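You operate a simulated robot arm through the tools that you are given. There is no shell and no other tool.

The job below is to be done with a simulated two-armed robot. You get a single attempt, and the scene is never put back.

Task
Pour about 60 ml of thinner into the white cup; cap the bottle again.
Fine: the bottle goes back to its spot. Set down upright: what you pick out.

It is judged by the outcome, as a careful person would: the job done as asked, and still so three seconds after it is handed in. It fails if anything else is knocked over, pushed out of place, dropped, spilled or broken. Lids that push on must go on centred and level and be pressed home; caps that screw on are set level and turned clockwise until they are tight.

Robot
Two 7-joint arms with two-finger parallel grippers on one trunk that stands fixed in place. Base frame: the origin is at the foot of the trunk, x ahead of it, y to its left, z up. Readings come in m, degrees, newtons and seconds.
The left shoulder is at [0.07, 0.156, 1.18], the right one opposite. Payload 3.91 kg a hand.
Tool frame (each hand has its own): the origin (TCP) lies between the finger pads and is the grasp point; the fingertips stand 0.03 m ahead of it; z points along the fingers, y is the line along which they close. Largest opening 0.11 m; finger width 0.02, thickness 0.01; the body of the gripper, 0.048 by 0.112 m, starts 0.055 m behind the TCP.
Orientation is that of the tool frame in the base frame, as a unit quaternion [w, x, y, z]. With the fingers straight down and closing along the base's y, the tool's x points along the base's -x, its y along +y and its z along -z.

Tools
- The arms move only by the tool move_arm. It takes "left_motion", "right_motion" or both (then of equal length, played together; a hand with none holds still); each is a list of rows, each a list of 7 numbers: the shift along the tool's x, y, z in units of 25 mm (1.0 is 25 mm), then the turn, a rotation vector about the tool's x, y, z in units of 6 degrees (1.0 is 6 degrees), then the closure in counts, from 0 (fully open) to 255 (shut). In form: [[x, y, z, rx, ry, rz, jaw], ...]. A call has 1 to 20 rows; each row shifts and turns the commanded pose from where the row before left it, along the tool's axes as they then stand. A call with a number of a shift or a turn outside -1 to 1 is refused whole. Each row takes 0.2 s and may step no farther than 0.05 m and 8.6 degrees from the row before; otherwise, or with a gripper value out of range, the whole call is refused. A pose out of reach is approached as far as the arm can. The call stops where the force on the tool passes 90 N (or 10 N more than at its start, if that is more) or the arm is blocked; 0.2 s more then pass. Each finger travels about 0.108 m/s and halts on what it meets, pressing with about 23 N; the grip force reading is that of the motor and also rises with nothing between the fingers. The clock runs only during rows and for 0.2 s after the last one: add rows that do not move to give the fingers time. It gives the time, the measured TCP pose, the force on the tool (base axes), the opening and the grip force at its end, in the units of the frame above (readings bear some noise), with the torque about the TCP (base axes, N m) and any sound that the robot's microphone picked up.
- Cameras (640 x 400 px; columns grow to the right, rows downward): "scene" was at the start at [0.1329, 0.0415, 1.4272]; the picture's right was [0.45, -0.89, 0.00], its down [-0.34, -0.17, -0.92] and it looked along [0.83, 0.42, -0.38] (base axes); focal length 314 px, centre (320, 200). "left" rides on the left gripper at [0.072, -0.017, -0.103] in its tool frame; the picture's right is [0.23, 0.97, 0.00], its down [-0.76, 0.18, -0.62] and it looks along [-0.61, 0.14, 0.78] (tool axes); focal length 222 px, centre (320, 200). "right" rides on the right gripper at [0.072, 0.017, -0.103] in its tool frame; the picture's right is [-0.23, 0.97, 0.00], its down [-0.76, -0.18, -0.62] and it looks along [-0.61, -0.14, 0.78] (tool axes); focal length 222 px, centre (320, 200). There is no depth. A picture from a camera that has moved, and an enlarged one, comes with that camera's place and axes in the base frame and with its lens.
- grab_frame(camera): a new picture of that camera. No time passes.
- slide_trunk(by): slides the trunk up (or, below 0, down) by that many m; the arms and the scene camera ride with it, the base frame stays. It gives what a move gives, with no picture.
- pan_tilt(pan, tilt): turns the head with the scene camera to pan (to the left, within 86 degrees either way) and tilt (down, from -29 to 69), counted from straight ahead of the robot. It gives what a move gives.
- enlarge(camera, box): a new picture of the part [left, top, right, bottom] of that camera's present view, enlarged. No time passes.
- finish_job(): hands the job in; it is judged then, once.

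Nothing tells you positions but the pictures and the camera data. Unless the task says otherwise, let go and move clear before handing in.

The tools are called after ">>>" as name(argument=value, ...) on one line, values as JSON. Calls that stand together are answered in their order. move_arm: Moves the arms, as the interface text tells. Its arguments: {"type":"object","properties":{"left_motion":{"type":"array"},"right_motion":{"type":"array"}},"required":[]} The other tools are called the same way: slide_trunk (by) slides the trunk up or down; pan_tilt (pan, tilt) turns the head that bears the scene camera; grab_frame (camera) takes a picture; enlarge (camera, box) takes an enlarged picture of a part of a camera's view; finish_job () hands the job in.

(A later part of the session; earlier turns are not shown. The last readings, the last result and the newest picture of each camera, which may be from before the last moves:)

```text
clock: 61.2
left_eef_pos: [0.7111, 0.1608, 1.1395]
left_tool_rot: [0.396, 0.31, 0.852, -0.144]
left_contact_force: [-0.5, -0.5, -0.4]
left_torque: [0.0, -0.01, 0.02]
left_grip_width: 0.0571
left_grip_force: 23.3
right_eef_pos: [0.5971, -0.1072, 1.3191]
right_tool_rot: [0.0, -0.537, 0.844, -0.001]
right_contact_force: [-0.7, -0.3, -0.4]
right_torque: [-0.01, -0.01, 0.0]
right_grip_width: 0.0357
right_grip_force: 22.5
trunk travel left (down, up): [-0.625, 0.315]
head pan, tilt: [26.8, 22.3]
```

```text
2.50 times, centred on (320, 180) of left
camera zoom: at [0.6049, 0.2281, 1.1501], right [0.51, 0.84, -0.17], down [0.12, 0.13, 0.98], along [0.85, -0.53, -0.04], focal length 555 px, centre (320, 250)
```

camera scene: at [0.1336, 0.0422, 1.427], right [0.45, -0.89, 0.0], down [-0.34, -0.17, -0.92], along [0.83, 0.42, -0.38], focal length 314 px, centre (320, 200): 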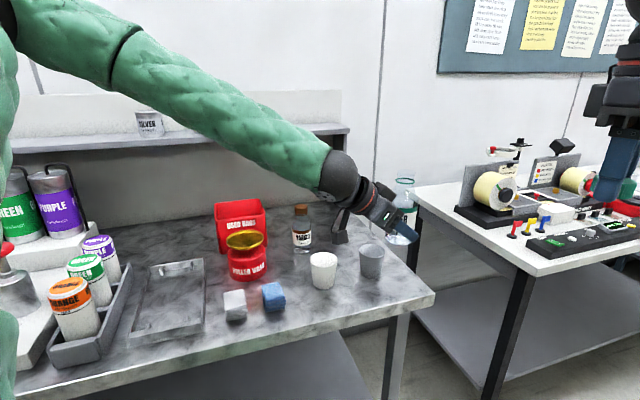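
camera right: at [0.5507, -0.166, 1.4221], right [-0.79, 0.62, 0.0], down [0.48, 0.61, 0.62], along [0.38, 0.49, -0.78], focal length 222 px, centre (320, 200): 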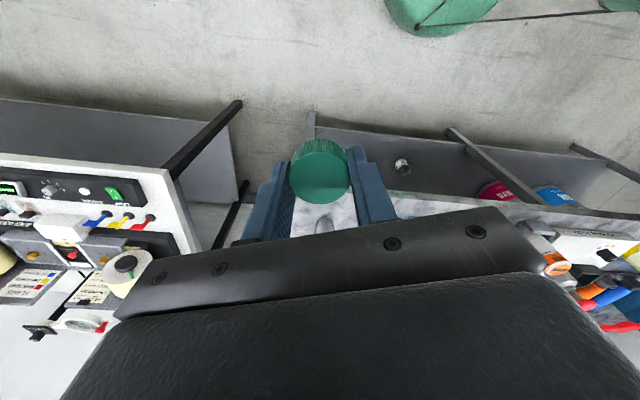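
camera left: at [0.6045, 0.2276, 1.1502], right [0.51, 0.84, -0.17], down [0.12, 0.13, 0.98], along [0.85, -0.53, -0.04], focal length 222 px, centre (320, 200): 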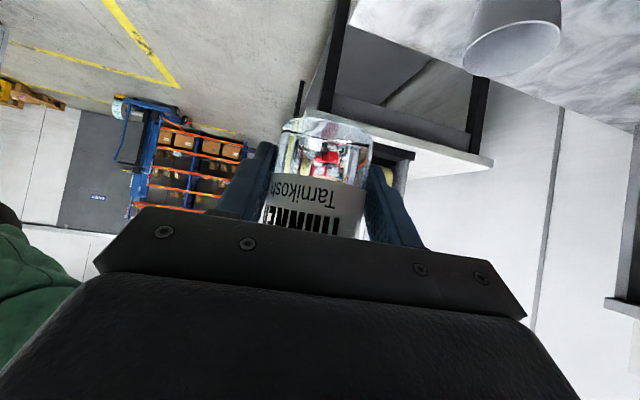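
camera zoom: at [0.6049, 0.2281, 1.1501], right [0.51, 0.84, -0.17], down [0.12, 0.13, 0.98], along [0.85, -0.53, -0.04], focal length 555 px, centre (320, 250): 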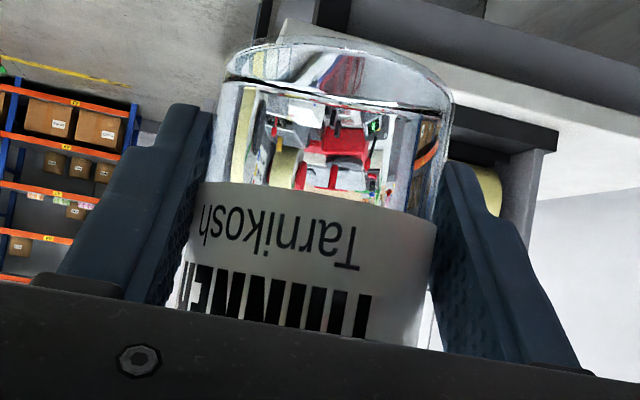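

The cap is held in the right hand and the bottle is open and upright in the left. I'll bring the bottle, still upright, high over the white cup, and turn the right hand so its camera can later watch the cup from the right side.

>>> move_arm(left_motion=[[0.12, 0.3, -0.15, 0, 0, 0, 255], [0.2456, 0.5968, -0.2928, 0, 0, 0, 255], [0.2456, 0.5968, -0.2928, 0, 0, 0, 255], [0.2456, 0.5968, -0.2928, 0, 0, 0, 255], [0.2456, 0.5968, -0.2928, 0, 0, 0, 255], [0.2456, 0.5968, -0.2928, 0, 0, 0, 255], [0.2456, 0.5968, -0.2928, 0, 0, 0, 255], [0.2456, 0.5968, -0.2928, 0, 0, 0, 255], [0.2456, 0.5968, -0.2928, 0, 0, 0, 255], [0.2456, 0.5968, -0.2928, 0, 0, 0, 255], [0.1256, 0.2968, -0.1428, 0, 0, 0, 255], [0, 0, 0, 0, 0, 0, 255], [0, 0, 0, 0, 0, 0, 255], [0, 0, 0, 0, 0, 0, 255], [0, 0, 0, 0, 0, 0, 255], [0, 0, 0, 0, 0, 0, 255], [0, 0, 0, 0, 0, 0, 255], [0, 0, 0, 0, 0, 0, 255], [0, 0, 0, 0, 0, 0, 255], [0, 0, 0, 0, 0, 0, 255]], right_motion=[[0, 0, 0, 0, 0, 1, 255], [0, 0, 0, 0, 0, 1, 255], [0, 0, 0, 0, 0, 1, 255], [0, 0, 0, 0, 0, 1, 255], [0, 0, 0, 0, 0, 1, 255], [0, 0, 0, 0, 0, 1, 255], [0, 0, 0, 0, 0, 1, 255], [0, 0, 0, 0, 0, 1, 255], [0, 0, 0, 0, 0, 1, 255], [0, 0, 0, 0, 0, 1, 255], [0, 0, 0, 0, 0, 1, 255], [0, 0, 0, 0, 0, 1, 255], [0, 0, 0, 0, 0, 1, 255], [0, 0, 0, 0, 0, 1, 255], [0, 0, 0, 0, 0, 1, 255], [0, 0, 0, 0, 0, 1, 255], [0, 0, 0, 0, 0, 1, 255], [0, 0, 0, 0, 0, 1, 255], [0, 0, 0, 0, 0, 1, 255], [0, 0, 0, 0, 0, 1, 255]])

>>> move_arm(right_motion=[[0, 0, 0, 0, 0, 1, 255], [0, 0, 0, 0, 0, 1, 255], [0, 0, 0, 0, 0, 1, 255], [0, 0, 0, 0, 0, 1, 255], [0, 0, 0, 0, 0, 1, 255], [0, 0, 0, 0, 0, 1, 255], [0, 0, 0, 0, 0, 1, 255], [0, 0, 0, 0, 0, 1, 255], [0, 0, 0, 0, 0, 1, 255], [0, 0, 0, 0, 0, 1, 255], [0, 0, 0, 0, 0, 1, 255], [0, 0, 0, 0, 0, 1, 255], [0, 0, 0, 0, 0, 1, 255], [0, 0, 0, 0, 0, 1, 255], [0, 0, 0, 0, 0, 1, 255], [0, 0, 0, 0, 0, 1, 255], [0, 0, 0, 0, 0, 1, 255], [0, 0, 0, 0, 0, 1, 255], [0, 0, 0, 0, 0, 1, 255], [0, 0, 0, 0, 0, 1, 255]])

>>> grab_frame(camera="scene")

>>> grab_frame(camera="right")

```text
clock: 65.4
left_eef_pos: [0.7338, 0.3344, 1.1366]
left_tool_rot: [0.397, 0.31, 0.852, -0.144]
left_contact_force: [0.2, 0.0, 0.2]
left_torque: [0.01, 0.0, 0.01]
left_grip_width: 0.057
left_grip_force: 23.4
right_eef_pos: [0.599, -0.1056, 1.3215]
right_tool_rot: [0.001, 0.462, 0.887, 0.001]
right_contact_force: [0.0, 0.7, -0.6]
right_torque: [0.02, -0.05, 0.0]
right_grip_width: 0.0356
right_grip_force: 22.9
trunk travel left (down, up): [-0.625, 0.315]
head pan, tilt: [26.8, 22.3]
```

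```text
clock: 69.6
left_eef_pos: [0.7338, 0.3348, 1.1362]
left_tool_rot: [0.398, 0.31, 0.851, -0.145]
left_contact_force: [1.0, 0.4, 0.2]
left_torque: [0.01, -0.02, 0.01]
left_grip_width: 0.057
left_grip_force: 22.6
right_eef_pos: [0.5963, -0.1067, 1.3192]
right_tool_rot: [-0.002, 0.999, 0.042, 0.0]
right_contact_force: [0.2, 0.1, 0.8]
right_torque: [-0.02, 0.0, 0.03]
right_grip_width: 0.0355
right_grip_force: 23.6
trunk travel left (down, up): [-0.625, 0.315]
head pan, tilt: [26.8, 22.3]
```

```text
taken
camera scene: at [0.1331, 0.0412, 1.4271], right [0.45, -0.89, 0.0], down [-0.34, -0.17, -0.92], along [0.83, 0.42, -0.38], focal length 314 px, centre (320, 200)
```

scene: 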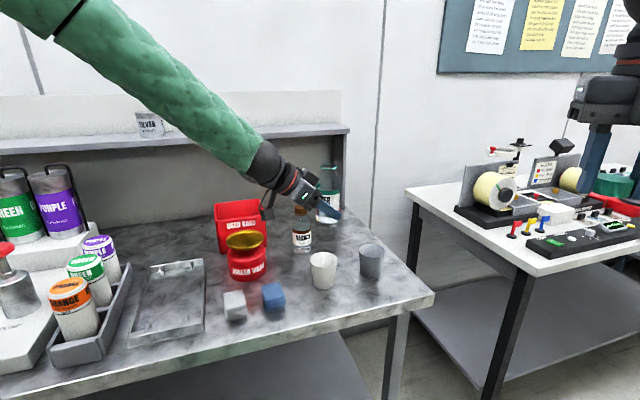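

```text
taken
camera right: at [0.6702, -0.1177, 1.423], right [-0.14, -0.99, 0.0], down [-0.77, 0.11, 0.62], along [-0.62, 0.09, -0.78], focal length 222 px, centre (320, 200)
```

right: 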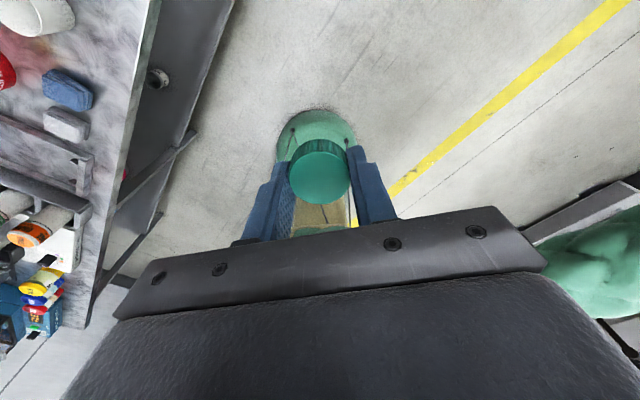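

Left hand holds the bottle upright above the cup with ample height. I'll finish placing the right hand so its camera looks at the cup from the right.

>>> move_arm(right_motion=[[0, 0, 0, 0, 0, 1, 255], [0, 0, 0, 0, 0, 1, 255], [0, 0, 0, 0, 0, 1, 255], [0, 0, 0, 0, 0, 1, 255], [0.3355, -0.881, 0.28, 0, 0, 0, 255], [0.3355, -0.881, 0.28, 0, 0, 0, 255], [0.3355, -0.881, 0.28, 0, 0, 0, 255], [0.3355, -0.881, 0.28, 0, 0, 0, 255], [0.3355, -0.881, 0.28, 0, 0, 0, 255], [0.3355, -0.881, 0.28, 0, 0, 0, 255], [0.3355, -0.881, 0.28, 0, 0, 0, 255], [0.3355, -0.881, 0.28, 0, 0, 0, 255], [0.3355, -0.881, 0.28, 0, 0, 0, 255], [0.3355, -0.881, 0.28, 0, 0, 0, 255], [0, 0, 0, 0, 0, 0, 255]])

>>> grab_frame(camera="right")

>>> enlarge(camera="scene", box=[270, 150, 390, 300])

```text
clock: 72.8
left_eef_pos: [0.7335, 0.3341, 1.1378]
left_tool_rot: [0.397, 0.31, 0.852, -0.144]
left_contact_force: [-0.4, 0.1, 0.5]
left_torque: [0.03, 0.0, -0.01]
left_grip_width: 0.057
left_grip_force: 23.4
right_eef_pos: [0.7467, 0.0743, 1.2514]
right_tool_rot: [-0.001, 0.986, -0.167, 0.0]
right_contact_force: [0.3, 0.2, -0.4]
right_torque: [0.04, 0.05, 0.0]
right_grip_width: 0.0354
right_grip_force: 23.2
trunk travel left (down, up): [-0.625, 0.315]
head pan, tilt: [26.8, 22.3]
```

```text
taken
camera right: at [0.8088, 0.0332, 1.3539], right [-0.53, -0.85, 0.0], down [-0.66, 0.42, 0.62], along [-0.53, 0.33, -0.78], focal length 222 px, centre (320, 200)
```

right: 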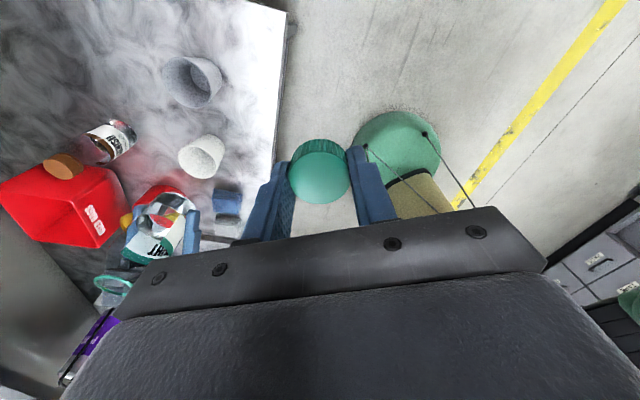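

```text
2.67 times, centred on (330, 225) of scene
camera zoom: at [0.1329, 0.0408, 1.4272], right [0.45, -0.89, 0.0], down [-0.34, -0.17, -0.92], along [0.83, 0.42, -0.38], focal length 836 px, centre (293, 133)
```

zoom: 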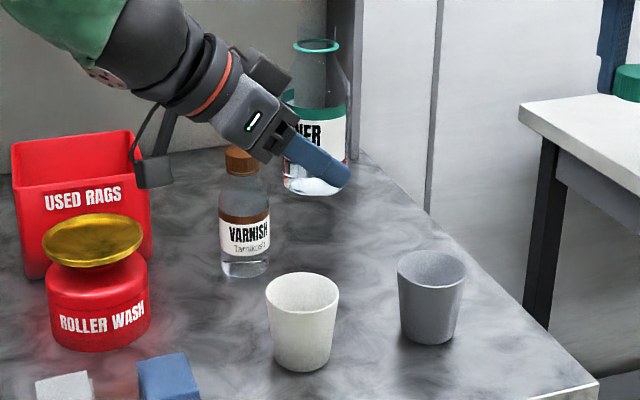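

>>> enlarge(camera="right", box=[80, 100, 280, 300])

>>> enlarge(camera="right", box=[170, 125, 230, 185])

```text
2.00 times, centred on (180, 200) of right
camera zoom: at [0.8088, 0.0332, 1.3539], right [-0.53, -0.85, 0.0], down [-0.66, 0.42, 0.62], along [-0.53, 0.33, -0.78], focal length 444 px, centre (600, 200)
```

zoom: 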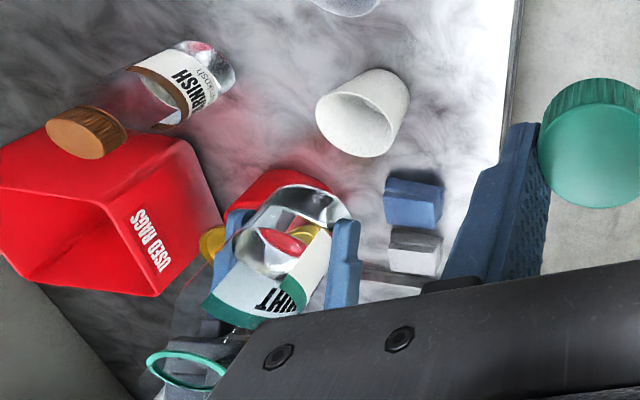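

```text
6.67 times, centred on (200, 155) of right
camera zoom: at [0.8088, 0.0332, 1.3539], right [-0.53, -0.85, 0.0], down [-0.66, 0.42, 0.62], along [-0.53, 0.33, -0.78], focal length 1481 px, centre (1120, 500)
```

zoom: 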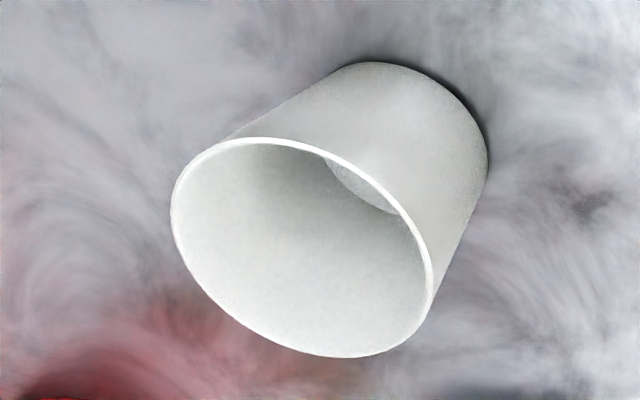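

The cup rim centre is confirmed at (0.757, 0.346), and the right camera sees into it. The bottle lip is right above it, so I'll tilt to 60° while lowering, keeping the lip over the cup. It should not flow yet at that angle.

>>> move_arm(left_motion=[[0.4885, -0.451, 0.41, 0.643, 0, -0.766, 255], [0.4855, -0.3757, 0.4074, 0.643, 0, -0.766, 255], [0.4765, -0.3013, 0.3999, 0.643, 0, -0.766, 255], [0.4616, -0.2285, 0.3873, 0.643, 0, -0.766, 255], [0.4408, -0.1582, 0.3699, 0.643, 0, -0.766, 255], [0.4146, -0.091, 0.3479, 0.643, 0, -0.766, 255], [0.3832, -0.0278, 0.3215, 0.643, 0, -0.766, 255], [0, 0, 0, 0, 0, 0, 255]])

>>> grab_frame(camera="right")

>>> enlarge(camera="scene", box=[270, 150, 390, 300])

```text
clock: 74.6
left_eef_pos: [0.6883, 0.2805, 1.0484]
left_tool_rot: [0.259, 0.148, 0.847, -0.441]
left_contact_force: [-0.7, -0.6, -0.6]
left_torque: [0.01, -0.01, 0.02]
left_grip_width: 0.0568
left_grip_force: 23.0
right_eef_pos: [0.7465, 0.0742, 1.2507]
right_tool_rot: [-0.002, 0.986, -0.166, 0.0]
right_contact_force: [0.2, -1.7, 0.6]
right_torque: [0.02, -0.02, -0.03]
right_grip_width: 0.0353
right_grip_force: 22.2
trunk travel left (down, up): [-0.625, 0.315]
head pan, tilt: [26.8, 22.3]
```

```text
taken
camera right: at [0.8086, 0.0333, 1.354], right [-0.53, -0.85, 0.0], down [-0.66, 0.42, 0.62], along [-0.53, 0.33, -0.78], focal length 222 px, centre (320, 200)
```

right: 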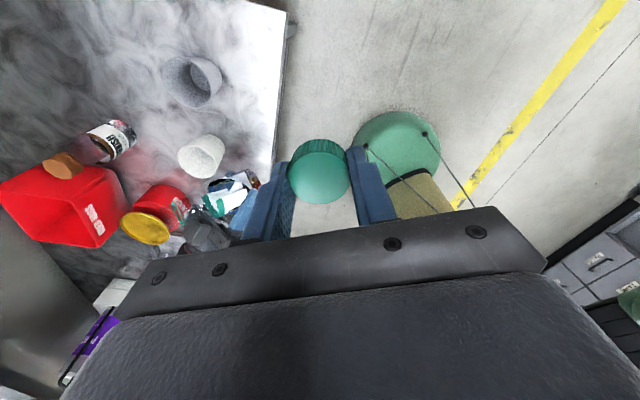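

```text
2.67 times, centred on (330, 225) of scene
camera zoom: at [0.1328, 0.0409, 1.4272], right [0.45, -0.89, 0.0], down [-0.34, -0.17, -0.92], along [0.83, 0.42, -0.38], focal length 836 px, centre (293, 133)
```

zoom: 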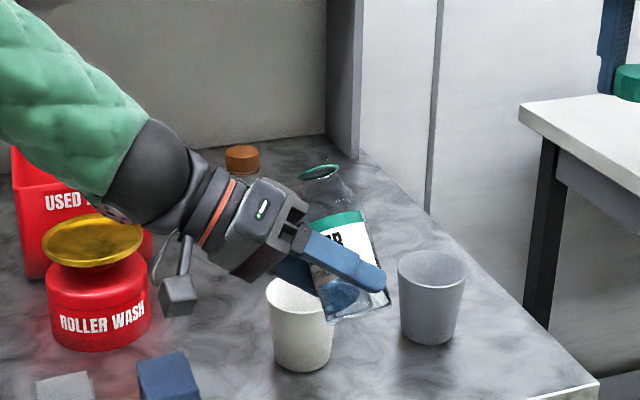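

The tilt is at 42° and tracking as planned, nothing flowing yet. I'll continue to 60°.

>>> move_arm(left_motion=[[0.3468, 0.0308, 0.291, 0.643, 0, -0.766, 255], [0.306, 0.084, 0.2568, 0.643, 0, -0.766, 255], [0.2612, 0.1315, 0.2191, 0.643, 0, -0.766, 255], [0, 0, 0, 0, 0, 0, 255]])

>>> enlarge(camera="right", box=[160, 110, 290, 250])

>>> enlarge(camera="scene", box=[270, 180, 390, 300])

>>> grab_frame(camera="left")

```text
clock: 75.6
left_eef_pos: [0.677, 0.2663, 1.0244]
left_tool_rot: [0.188, 0.07, 0.81, -0.551]
left_contact_force: [-0.1, -0.5, 0.5]
left_torque: [0.01, -0.01, 0.02]
left_grip_width: 0.0572
left_grip_force: 22.7
right_eef_pos: [0.7451, 0.0738, 1.2505]
right_tool_rot: [0.0, 0.986, -0.166, -0.001]
right_contact_force: [-0.3, 0.3, -0.1]
right_torque: [0.03, -0.01, -0.01]
right_grip_width: 0.0355
right_grip_force: 23.3
trunk travel left (down, up): [-0.625, 0.315]
head pan, tilt: [26.8, 22.3]
```

```text
2.86 times, centred on (225, 180) of right
camera zoom: at [0.8087, 0.0333, 1.354], right [-0.53, -0.85, 0.0], down [-0.66, 0.42, 0.62], along [-0.53, 0.33, -0.78], focal length 635 px, centre (591, 257)
```

zoom: 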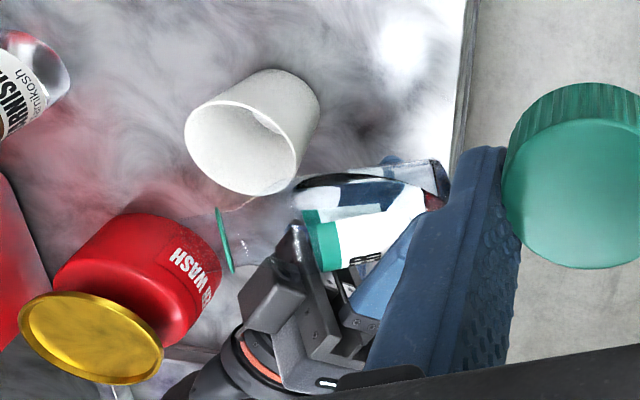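

```text
3.33 times, centred on (330, 240) of scene
camera zoom: at [0.1329, 0.041, 1.4272], right [0.45, -0.89, 0.0], down [-0.34, -0.17, -0.92], along [0.83, 0.42, -0.38], focal length 1045 px, centre (287, 67)
```

zoom: 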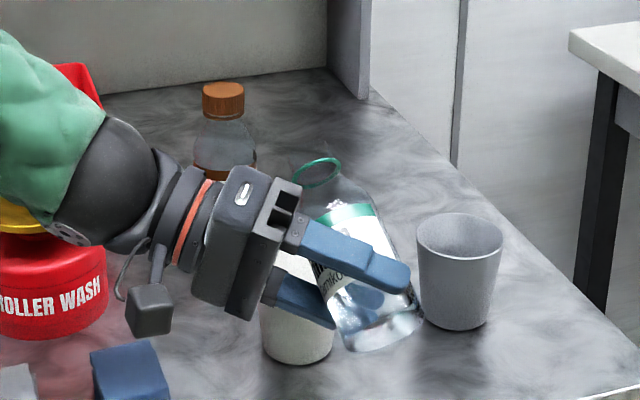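

```text
taken
camera left: at [0.5827, 0.3491, 1.0452], right [0.1, 0.35, -0.93], down [0.61, 0.71, 0.34], along [0.78, -0.61, -0.14], focal length 222 px, centre (320, 200)
```

left: 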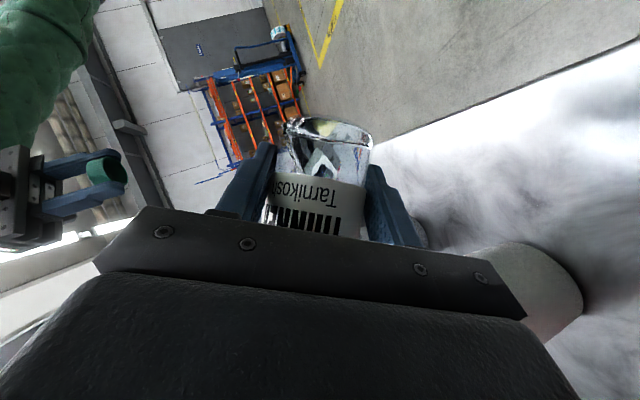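

At 60° there is no flow, and the gripper clears the cup. I'll lower the lip to about 4.5 cm above the rim while tilting gently to 72°.

>>> move_arm(left_motion=[[0.1473, 0.1676, 0.1236, 0.3215, 0, -0.383, 255], [0.1312, 0.179, 0.1101, 0.3215, 0, -0.383, 255], [0.1147, 0.1892, 0.0963, 0.3215, 0, -0.383, 255], [0.0979, 0.1984, 0.0821, 0.3215, 0, -0.383, 255]])

>>> enlarge(camera="right", box=[160, 110, 290, 250])

>>> enlarge(camera="scene", box=[270, 200, 370, 300])

```text
clock: 76.6
left_eef_pos: [0.6751, 0.2633, 1.0014]
left_tool_rot: [0.139, 0.017, 0.774, -0.618]
left_contact_force: [0.1, 0.4, -0.4]
left_torque: [0.0, 0.05, 0.01]
left_grip_width: 0.0568
left_grip_force: 22.5
right_eef_pos: [0.7476, 0.0759, 1.2508]
right_tool_rot: [0.0, 0.986, -0.166, 0.0]
right_contact_force: [-0.2, -0.9, -0.5]
right_torque: [0.02, -0.02, 0.0]
right_grip_width: 0.0356
right_grip_force: 22.5
trunk travel left (down, up): [-0.625, 0.315]
head pan, tilt: [26.8, 22.3]
```

```text
2.86 times, centred on (225, 180) of right
camera zoom: at [0.8094, 0.0342, 1.3534], right [-0.53, -0.85, 0.0], down [-0.66, 0.42, 0.62], along [-0.53, 0.33, -0.78], focal length 635 px, centre (591, 257)
```

zoom: 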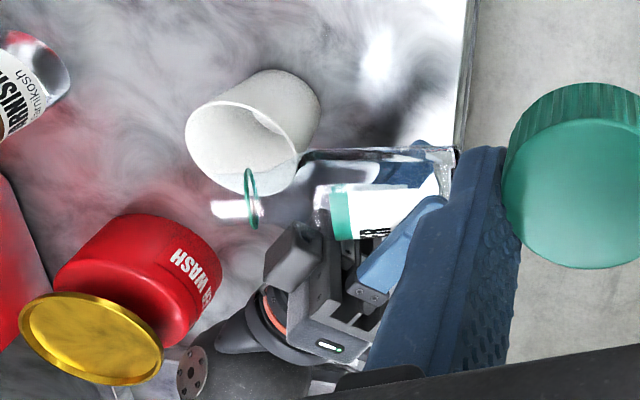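

```text
4.00 times, centred on (320, 250) of scene
camera zoom: at [0.1337, 0.0419, 1.4271], right [0.45, -0.89, 0.0], down [-0.34, -0.17, -0.92], along [0.83, 0.42, -0.38], focal length 1254 px, centre (320, 0)
```

zoom: 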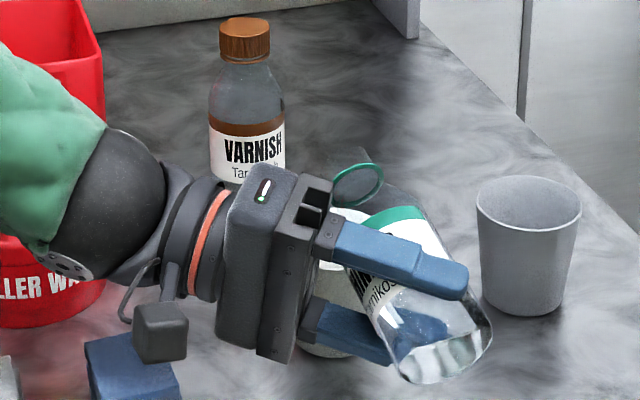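

The tilt is at 72° and still no flow. The mouth looks about 7 mm farther out than I assumed, so I'll shift back that much and tilt to 75°.

>>> move_arm(left_motion=[[0.204, -0.0865, 0.1712, 0, 0, 0, 255], [-0.027, -0.241, -0.023, 0.3215, 0, -0.383, 255], [0, 0, 0, 0, 0, 0, 255]])

>>> enlarge(camera="right", box=[180, 130, 260, 210])

>>> enlarge(camera="scene", box=[290, 215, 370, 295])

```text
clock: 77.4
left_eef_pos: [0.6694, 0.2559, 1.008]
left_tool_rot: [0.126, 0.004, 0.764, -0.633]
left_contact_force: [1.1, 0.2, 0.2]
left_torque: [-0.07, 0.03, -0.02]
left_grip_width: 0.0568
left_grip_force: 23.1
right_eef_pos: [0.7463, 0.074, 1.2514]
right_tool_rot: [0.0, 0.986, -0.166, 0.0]
right_contact_force: [0.2, -0.3, 0.8]
right_torque: [0.0, 0.02, 0.01]
right_grip_width: 0.0353
right_grip_force: 22.8
trunk travel left (down, up): [-0.625, 0.315]
head pan, tilt: [26.8, 22.3]
```

```text
5.00 times, centred on (220, 170) of right
camera zoom: at [0.8091, 0.0336, 1.3537], right [-0.53, -0.85, 0.0], down [-0.66, 0.42, 0.62], along [-0.53, 0.33, -0.78], focal length 1111 px, centre (820, 350)
```

zoom: 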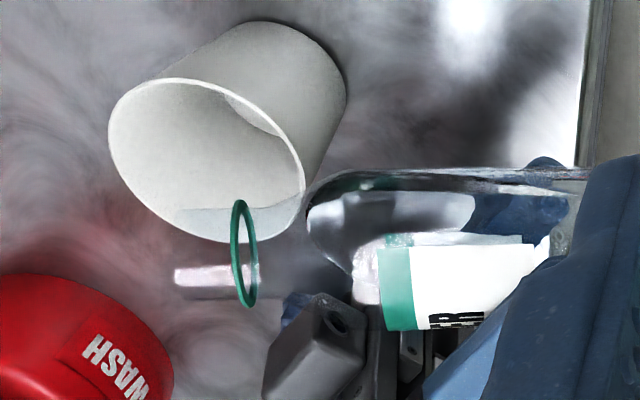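

```text
5.00 times, centred on (330, 255) of scene
camera zoom: at [0.1333, 0.0413, 1.4271], right [0.45, -0.89, 0.0], down [-0.34, -0.17, -0.92], along [0.83, 0.42, -0.38], focal length 1568 px, centre (270, -75)
```

zoom: 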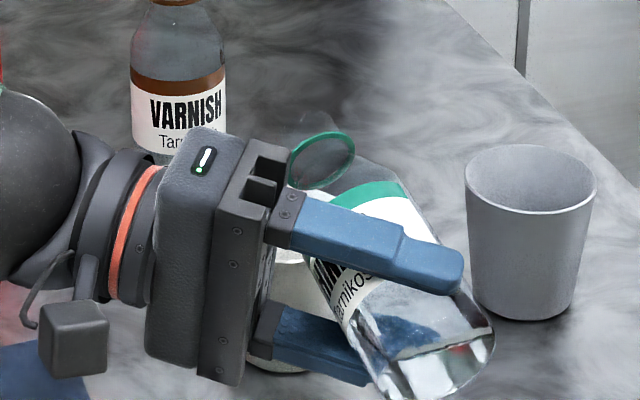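

No flow yet at 75°. I'll tilt another 3° at a time and watch.

>>> move_arm(left_motion=[[-0.027, -0.241, -0.023, 0.3215, 0, -0.383, 255]])

>>> enlarge(camera="right", box=[180, 130, 260, 210])

>>> enlarge(camera="scene", box=[290, 215, 370, 295])

```text
clock: 77.8
left_eef_pos: [0.6699, 0.256, 1.0143]
left_tool_rot: [0.113, -0.01, 0.752, -0.649]
left_contact_force: [-0.5, 0.0, 0.7]
left_torque: [-0.01, 0.05, 0.01]
left_grip_width: 0.0567
left_grip_force: 22.8
right_eef_pos: [0.7463, 0.0753, 1.2508]
right_tool_rot: [0.0, 0.986, -0.165, -0.001]
right_contact_force: [0.0, -0.2, -0.6]
right_torque: [-0.04, 0.0, 0.01]
right_grip_width: 0.0356
right_grip_force: 23.3
trunk travel left (down, up): [-0.625, 0.315]
head pan, tilt: [26.8, 22.3]
```

```text
5.00 times, centred on (220, 170) of right
camera zoom: at [0.8089, 0.0339, 1.3537], right [-0.53, -0.85, 0.0], down [-0.66, 0.42, 0.62], along [-0.53, 0.33, -0.78], focal length 1111 px, centre (820, 350)
```

zoom: 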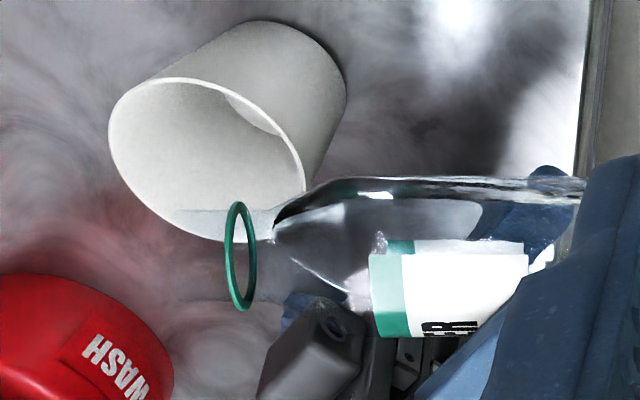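

```text
5.00 times, centred on (330, 255) of scene
camera zoom: at [0.1332, 0.0416, 1.4271], right [0.45, -0.89, 0.0], down [-0.34, -0.17, -0.92], along [0.83, 0.42, -0.38], focal length 1568 px, centre (270, -75)
```

zoom: 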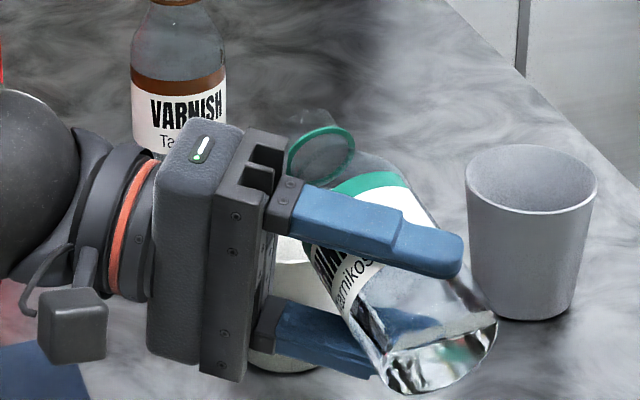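

>>> move_arm(left_motion=[[-0.027, -0.241, -0.023, 0.3215, 0, -0.383, 255]])

>>> enlarge(camera="right", box=[180, 130, 260, 210])

>>> enlarge(camera="scene", box=[290, 215, 370, 295])

```text
clock: 78.2
left_eef_pos: [0.6695, 0.2568, 1.0205]
left_tool_rot: [0.102, -0.023, 0.741, -0.664]
left_contact_force: [-0.2, -0.3, -0.5]
left_torque: [-0.01, 0.04, 0.0]
left_grip_width: 0.0568
left_grip_force: 22.6
right_eef_pos: [0.7471, 0.075, 1.2509]
right_tool_rot: [-0.001, 0.986, -0.166, 0.0]
right_contact_force: [-0.7, 1.2, -0.3]
right_torque: [-0.02, 0.0, 0.0]
right_grip_width: 0.0355
right_grip_force: 23.1
trunk travel left (down, up): [-0.625, 0.315]
head pan, tilt: [26.8, 22.3]
```

```text
5.00 times, centred on (220, 170) of right
camera zoom: at [0.8089, 0.0341, 1.3537], right [-0.53, -0.85, 0.0], down [-0.66, 0.42, 0.62], along [-0.53, 0.33, -0.78], focal length 1111 px, centre (820, 350)
```

zoom: 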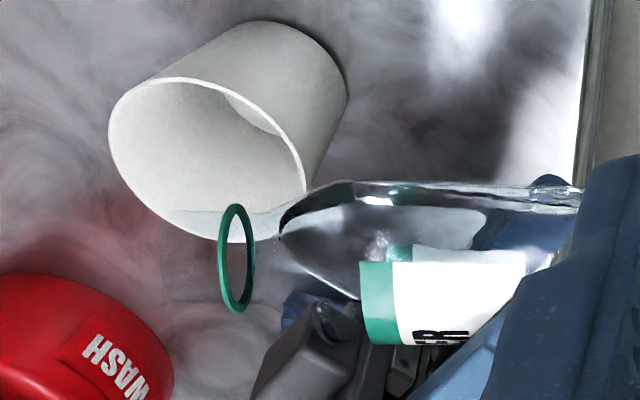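

```text
5.00 times, centred on (330, 255) of scene
camera zoom: at [0.1332, 0.0418, 1.4271], right [0.45, -0.89, 0.0], down [-0.34, -0.17, -0.92], along [0.83, 0.42, -0.38], focal length 1568 px, centre (270, -75)
```

zoom: 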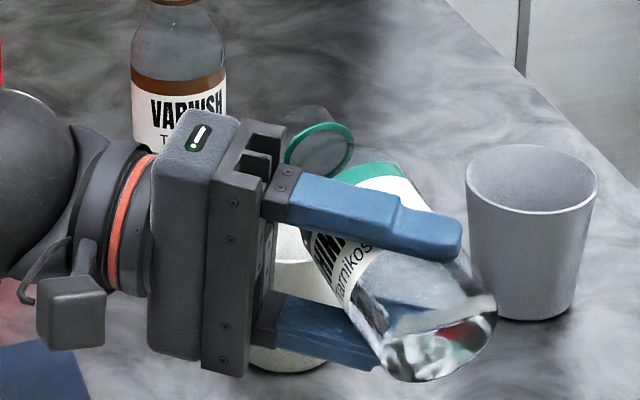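

The liquid surface is now close to the lip (I expect flow near 85°). I'll continue in 3° steps.

>>> move_arm(left_motion=[[-0.027, -0.241, -0.023, 0.3215, 0, -0.383, 255]])

>>> enlarge(camera="right", box=[180, 130, 260, 210])

>>> move_arm(left_motion=[[-0.027, -0.241, -0.023, 0.3215, 0, -0.383, 255]])

>>> enlarge(camera="right", box=[180, 130, 260, 210])

>>> enlarge(camera="scene", box=[290, 215, 370, 295])

```text
clock: 78.6
left_eef_pos: [0.6692, 0.2568, 1.0263]
left_tool_rot: [0.088, -0.037, 0.729, -0.678]
left_contact_force: [0.3, 0.8, 0.9]
left_torque: [-0.01, 0.0, 0.0]
left_grip_width: 0.0569
left_grip_force: 22.9
right_eef_pos: [0.7455, 0.0743, 1.2513]
right_tool_rot: [0.0, 0.986, -0.166, 0.0]
right_contact_force: [0.8, 0.0, 0.1]
right_torque: [0.02, 0.01, 0.05]
right_grip_width: 0.0359
right_grip_force: 23.3
trunk travel left (down, up): [-0.625, 0.315]
head pan, tilt: [26.8, 22.3]
```

```text
5.00 times, centred on (220, 170) of right
camera zoom: at [0.809, 0.0341, 1.3537], right [-0.53, -0.85, 0.0], down [-0.66, 0.42, 0.62], along [-0.53, 0.33, -0.78], focal length 1111 px, centre (820, 350)
```

zoom: 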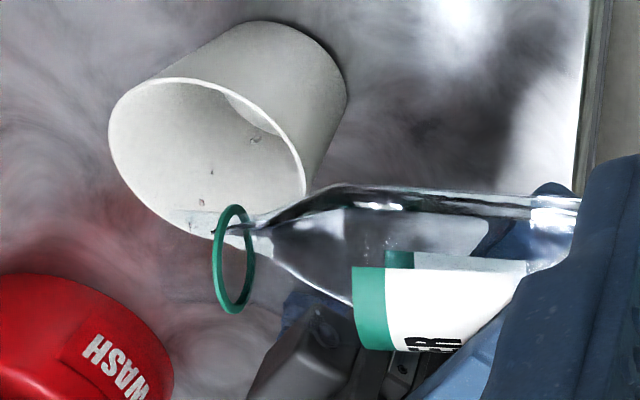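

```text
clock: 79.0
left_eef_pos: [0.6696, 0.2577, 1.0321]
left_tool_rot: [0.075, -0.049, 0.717, -0.691]
left_contact_force: [0.4, 0.2, -0.6]
left_torque: [-0.04, 0.05, 0.0]
left_grip_width: 0.0568
left_grip_force: 23.5
right_eef_pos: [0.7477, 0.0742, 1.2506]
right_tool_rot: [-0.001, 0.986, -0.166, 0.0]
right_contact_force: [0.1, 0.7, -0.4]
right_torque: [0.01, 0.01, 0.03]
right_grip_width: 0.0354
right_grip_force: 22.6
trunk travel left (down, up): [-0.625, 0.315]
head pan, tilt: [26.8, 22.3]
```

```text
5.00 times, centred on (220, 170) of right
camera zoom: at [0.809, 0.0341, 1.3537], right [-0.53, -0.85, 0.0], down [-0.66, 0.42, 0.62], along [-0.53, 0.33, -0.78], focal length 1111 px, centre (820, 350)
```

zoom: 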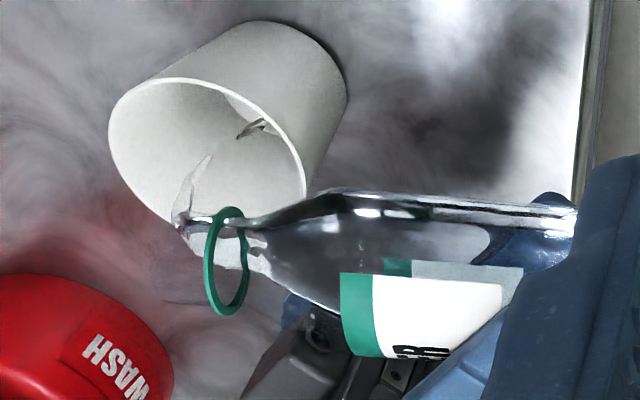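

```text
5.00 times, centred on (330, 255) of scene
camera zoom: at [0.1333, 0.0418, 1.4271], right [0.45, -0.89, 0.0], down [-0.34, -0.17, -0.92], along [0.83, 0.42, -0.38], focal length 1568 px, centre (270, -75)
```

zoom: 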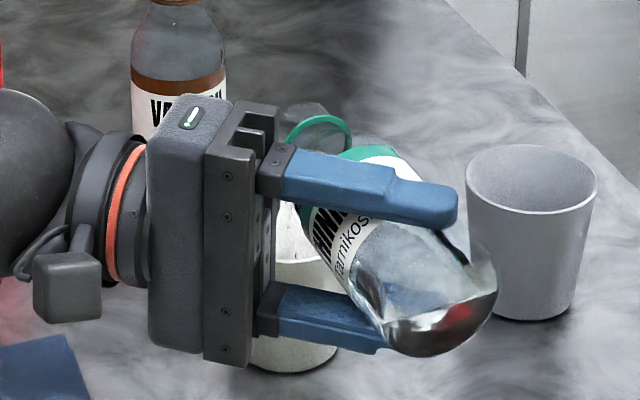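

Flow has started and the stream lands inside the cup. I'll hold this tilt and let it run while watching.

>>> move_arm(left_motion=[[0, 0, 0, 0, 0, 0, 255], [0, 0, 0, 0, 0, 0, 255]])

>>> enlarge(camera="right", box=[180, 130, 260, 210])

>>> enlarge(camera="scene", box=[290, 215, 370, 295])

```text
clock: 79.6
left_eef_pos: [0.6688, 0.2571, 1.0312]
left_tool_rot: [0.075, -0.049, 0.717, -0.691]
left_contact_force: [0.3, -0.1, 0.4]
left_torque: [-0.03, 0.08, -0.02]
left_grip_width: 0.057
left_grip_force: 22.9
right_eef_pos: [0.7463, 0.074, 1.2516]
right_tool_rot: [0.0, 0.986, -0.166, 0.0]
right_contact_force: [0.9, -0.1, 0.4]
right_torque: [-0.04, -0.04, -0.01]
right_grip_width: 0.0356
right_grip_force: 23.4
trunk travel left (down, up): [-0.625, 0.315]
head pan, tilt: [26.8, 22.3]
```

```text
5.00 times, centred on (220, 170) of right
camera zoom: at [0.809, 0.0338, 1.3537], right [-0.53, -0.85, 0.0], down [-0.66, 0.42, 0.62], along [-0.53, 0.33, -0.78], focal length 1111 px, centre (820, 350)
```

zoom: 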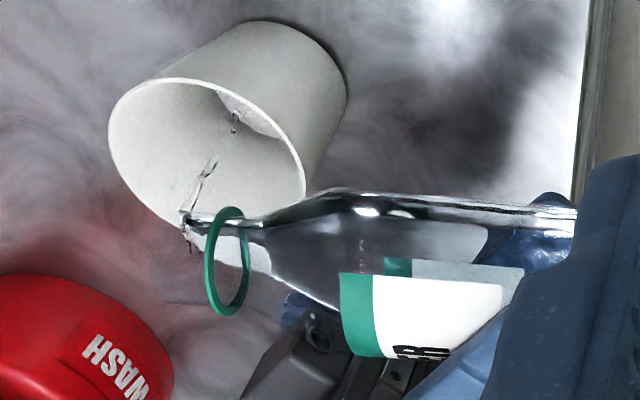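

```text
5.00 times, centred on (330, 255) of scene
camera zoom: at [0.1333, 0.0415, 1.4271], right [0.45, -0.89, 0.0], down [-0.34, -0.17, -0.92], along [0.83, 0.42, -0.38], focal length 1568 px, centre (270, -75)
```

zoom: 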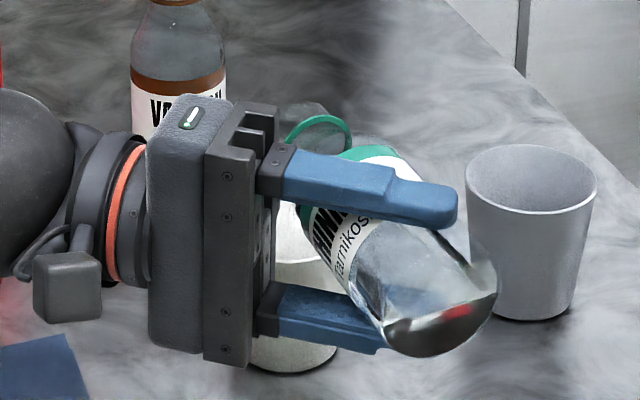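

>>> move_arm(left_motion=[[-0.027, -0.241, -0.023, 0.3215, 0, -0.383, 255], [0, 0, 0, 0, 0, 0, 255]])

>>> enlarge(camera="right", box=[180, 130, 260, 210])

>>> enlarge(camera="right", box=[190, 140, 230, 180])

>>> enlarge(camera="scene", box=[290, 215, 370, 295])

```text
clock: 80.2
left_eef_pos: [0.6699, 0.2561, 1.037]
left_tool_rot: [-0.062, 0.062, -0.704, 0.704]
left_contact_force: [-0.9, -0.2, -0.3]
left_torque: [-0.01, 0.04, -0.02]
left_grip_width: 0.0569
left_grip_force: 22.9
right_eef_pos: [0.7477, 0.0751, 1.2507]
right_tool_rot: [0.0, 0.986, -0.166, 0.001]
right_contact_force: [-0.4, -0.1, 0.1]
right_torque: [-0.01, 0.01, -0.02]
right_grip_width: 0.0356
right_grip_force: 22.7
trunk travel left (down, up): [-0.625, 0.315]
head pan, tilt: [26.8, 22.3]
```

```text
5.00 times, centred on (220, 170) of right
camera zoom: at [0.8091, 0.0336, 1.3537], right [-0.53, -0.85, 0.0], down [-0.66, 0.42, 0.62], along [-0.53, 0.33, -0.78], focal length 1111 px, centre (820, 350)
```

zoom: 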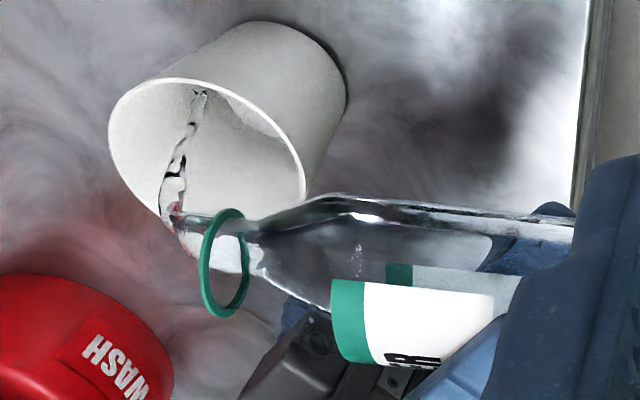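

```text
10.00 times, centred on (210, 160) of right
camera zoom: at [0.8091, 0.0336, 1.3537], right [-0.53, -0.85, 0.0], down [-0.66, 0.42, 0.62], along [-0.53, 0.33, -0.78], focal length 2221 px, centre (1420, 600)
```

zoom: 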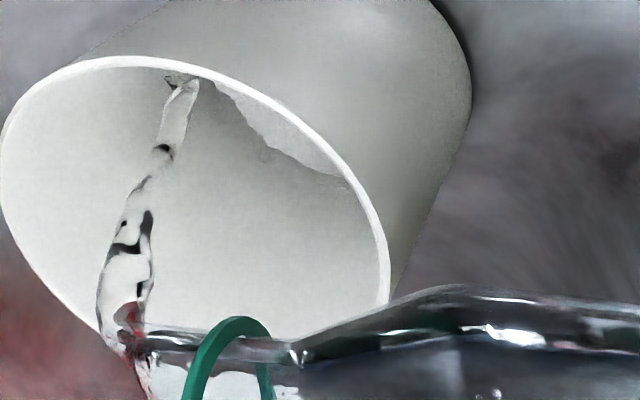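

```text
5.00 times, centred on (330, 255) of scene
camera zoom: at [0.1333, 0.0413, 1.4271], right [0.45, -0.89, 0.0], down [-0.34, -0.17, -0.92], along [0.83, 0.42, -0.38], focal length 1568 px, centre (270, -75)
```

zoom: 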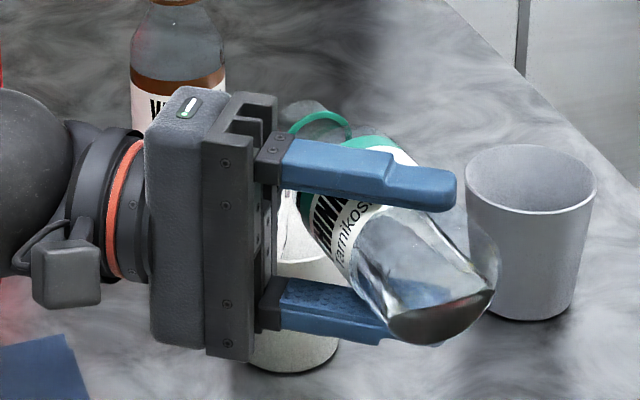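

The stream is landing inside but toward the far wall. I'll shift the bottle back 8 mm and lower it 8 mm for margin, and keep pouring.

>>> move_arm(left_motion=[[0.245, 0.32, 0.206, 0, 0, 0, 255]])

>>> enlarge(camera="right", box=[190, 140, 230, 180])

>>> enlarge(camera="scene", box=[290, 215, 370, 295])

```text
clock: 80.6
left_eef_pos: [0.6651, 0.2509, 1.0294]
left_tool_rot: [-0.061, 0.062, -0.704, 0.705]
left_contact_force: [-0.4, -0.3, -0.5]
left_torque: [-0.01, 0.02, 0.01]
left_grip_width: 0.0568
left_grip_force: 22.5
right_eef_pos: [0.7468, 0.0748, 1.2505]
right_tool_rot: [0.0, 0.986, -0.165, 0.0]
right_contact_force: [-0.2, -0.2, 0.0]
right_torque: [0.0, -0.02, 0.02]
right_grip_width: 0.0358
right_grip_force: 23.2
trunk travel left (down, up): [-0.625, 0.315]
head pan, tilt: [26.8, 22.3]
```

```text
10.00 times, centred on (210, 160) of right
camera zoom: at [0.8093, 0.034, 1.3535], right [-0.53, -0.85, 0.0], down [-0.66, 0.42, 0.62], along [-0.53, 0.33, -0.78], focal length 2221 px, centre (1420, 600)
```

zoom: 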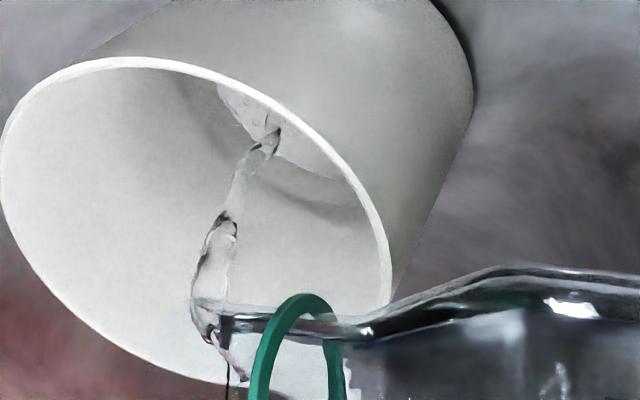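

```text
5.00 times, centred on (330, 255) of scene
camera zoom: at [0.1336, 0.0417, 1.4271], right [0.45, -0.89, 0.0], down [-0.34, -0.17, -0.92], along [0.83, 0.42, -0.38], focal length 1568 px, centre (270, -75)
```

zoom: 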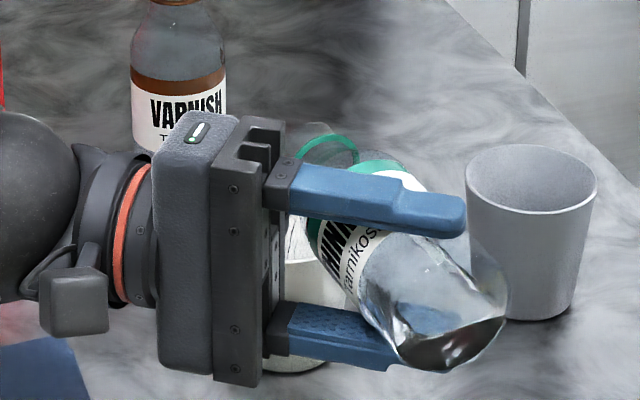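

The stream is now central and the cup shows roughly 1 cm of liquid (~20 ml). I'm aiming for about 26–27 mm depth, so I'll let it run a bit more.

>>> move_arm(left_motion=[[0, 0, 0, 0, 0, 0, 255]])

>>> enlarge(camera="right", box=[190, 140, 230, 180])

>>> enlarge(camera="scene", box=[310, 225, 370, 285])

```text
clock: 81.0
left_eef_pos: [0.6652, 0.2507, 1.0297]
left_tool_rot: [-0.062, 0.061, -0.704, 0.704]
left_contact_force: [0.4, 0.1, -1.0]
left_torque: [-0.02, 0.04, 0.01]
left_grip_width: 0.0571
left_grip_force: 22.4
right_eef_pos: [0.747, 0.0731, 1.2504]
right_tool_rot: [0.0, 0.986, -0.166, 0.0]
right_contact_force: [-0.2, 0.5, 0.1]
right_torque: [0.01, 0.01, -0.01]
right_grip_width: 0.0356
right_grip_force: 22.6
trunk travel left (down, up): [-0.625, 0.315]
head pan, tilt: [26.8, 22.3]
```

```text
10.00 times, centred on (210, 160) of right
camera zoom: at [0.8091, 0.0338, 1.3536], right [-0.53, -0.85, 0.0], down [-0.66, 0.42, 0.62], along [-0.53, 0.33, -0.78], focal length 2221 px, centre (1420, 600)
```

zoom: 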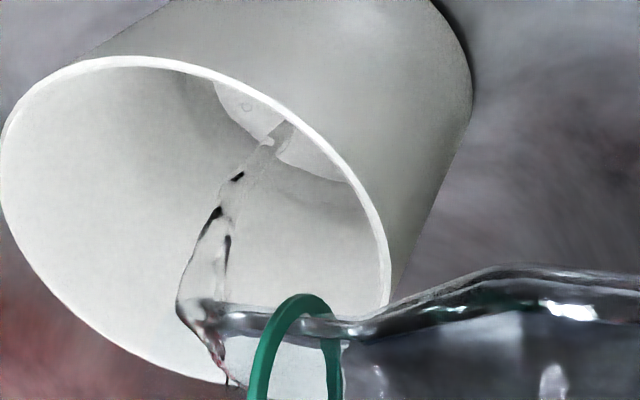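

```text
6.67 times, centred on (340, 255) of scene
camera zoom: at [0.1333, 0.0416, 1.4271], right [0.45, -0.89, 0.0], down [-0.34, -0.17, -0.92], along [0.83, 0.42, -0.38], focal length 2090 px, centre (187, -167)
```

zoom: 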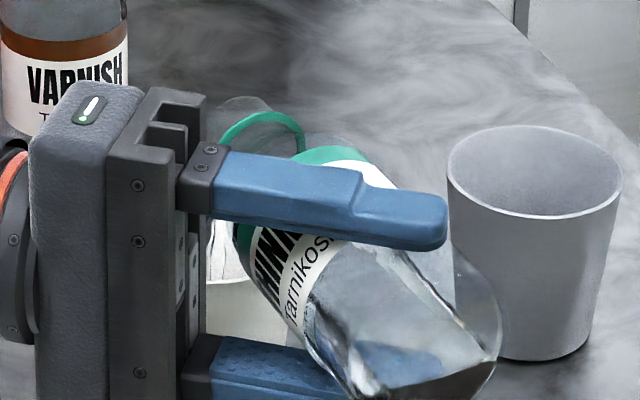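

About 20 ml is in and the flow is easing. I'll tilt on to 93° and keep watching.

>>> move_arm(left_motion=[[-0.027, -0.241, -0.023, 0.3215, 0, -0.383, 255], [0, 0, 0, 0, 0, 0, 255]])

>>> enlarge(camera="right", box=[190, 140, 230, 180])

>>> enlarge(camera="scene", box=[310, 225, 370, 285])

```text
clock: 81.6
left_eef_pos: [0.6652, 0.2524, 1.0355]
left_tool_rot: [-0.048, 0.075, -0.691, 0.718]
left_contact_force: [0.2, 0.1, 0.5]
left_torque: [0.0, 0.05, -0.03]
left_grip_width: 0.0565
left_grip_force: 23.1
right_eef_pos: [0.7475, 0.0739, 1.2511]
right_tool_rot: [0.0, 0.986, -0.166, 0.001]
right_contact_force: [0.4, -0.9, -0.5]
right_torque: [-0.01, 0.0, 0.01]
right_grip_width: 0.0353
right_grip_force: 23.5
trunk travel left (down, up): [-0.625, 0.315]
head pan, tilt: [26.8, 22.3]
```

```text
10.00 times, centred on (210, 160) of right
camera zoom: at [0.8092, 0.0335, 1.3536], right [-0.53, -0.85, 0.0], down [-0.66, 0.42, 0.62], along [-0.53, 0.33, -0.78], focal length 2221 px, centre (1420, 600)
```

zoom: 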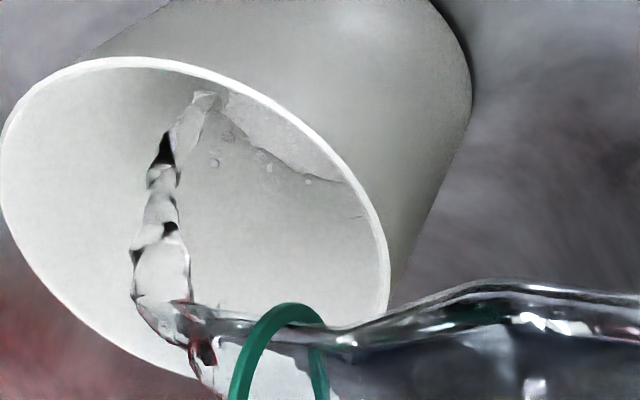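

```text
6.67 times, centred on (340, 255) of scene
camera zoom: at [0.1334, 0.0413, 1.4271], right [0.45, -0.89, 0.0], down [-0.34, -0.17, -0.92], along [0.83, 0.42, -0.38], focal length 2090 px, centre (187, -167)
```

zoom: 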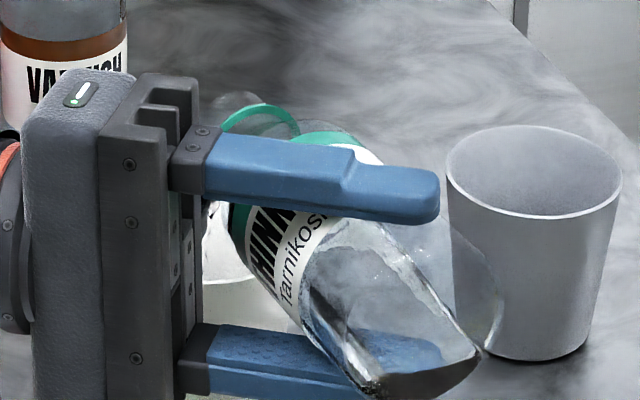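

>>> move_arm(left_motion=[[0.15, 0.0, 0.128, 0, 0, 0, 255]])

>>> enlarge(camera="right", box=[190, 140, 230, 180])

>>> enlarge(camera="scene", box=[310, 225, 370, 285])

```text
clock: 82.0
left_eef_pos: [0.6615, 0.2487, 1.0366]
left_tool_rot: [-0.049, 0.075, -0.691, 0.718]
left_contact_force: [0.6, -0.5, 0.3]
left_torque: [-0.03, 0.03, 0.0]
left_grip_width: 0.0569
left_grip_force: 23.2
right_eef_pos: [0.7469, 0.0745, 1.2503]
right_tool_rot: [0.0, 0.986, -0.166, 0.0]
right_contact_force: [1.3, 0.1, 0.4]
right_torque: [-0.02, 0.04, -0.01]
right_grip_width: 0.0356
right_grip_force: 23.2
trunk travel left (down, up): [-0.625, 0.315]
head pan, tilt: [26.8, 22.3]
```

```text
10.00 times, centred on (210, 160) of right
camera zoom: at [0.8089, 0.0337, 1.3538], right [-0.53, -0.85, 0.0], down [-0.66, 0.42, 0.62], along [-0.53, 0.33, -0.78], focal length 2221 px, centre (1420, 600)
```

zoom: 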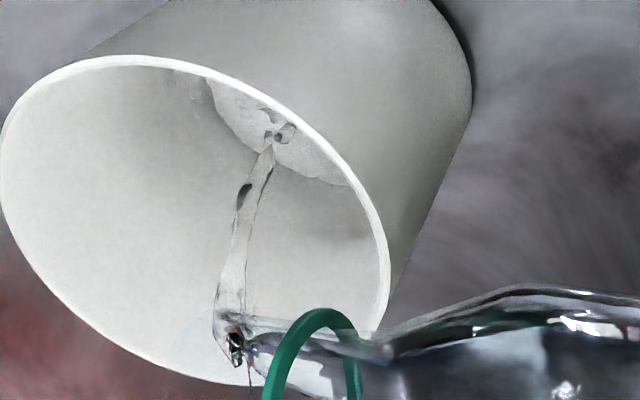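

```text
6.67 times, centred on (340, 255) of scene
camera zoom: at [0.1331, 0.0414, 1.4271], right [0.45, -0.89, 0.0], down [-0.34, -0.17, -0.92], along [0.83, 0.42, -0.38], focal length 2090 px, centre (187, -167)
```

zoom: 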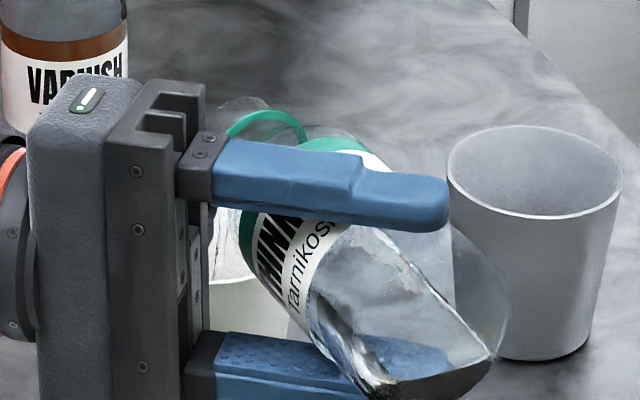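

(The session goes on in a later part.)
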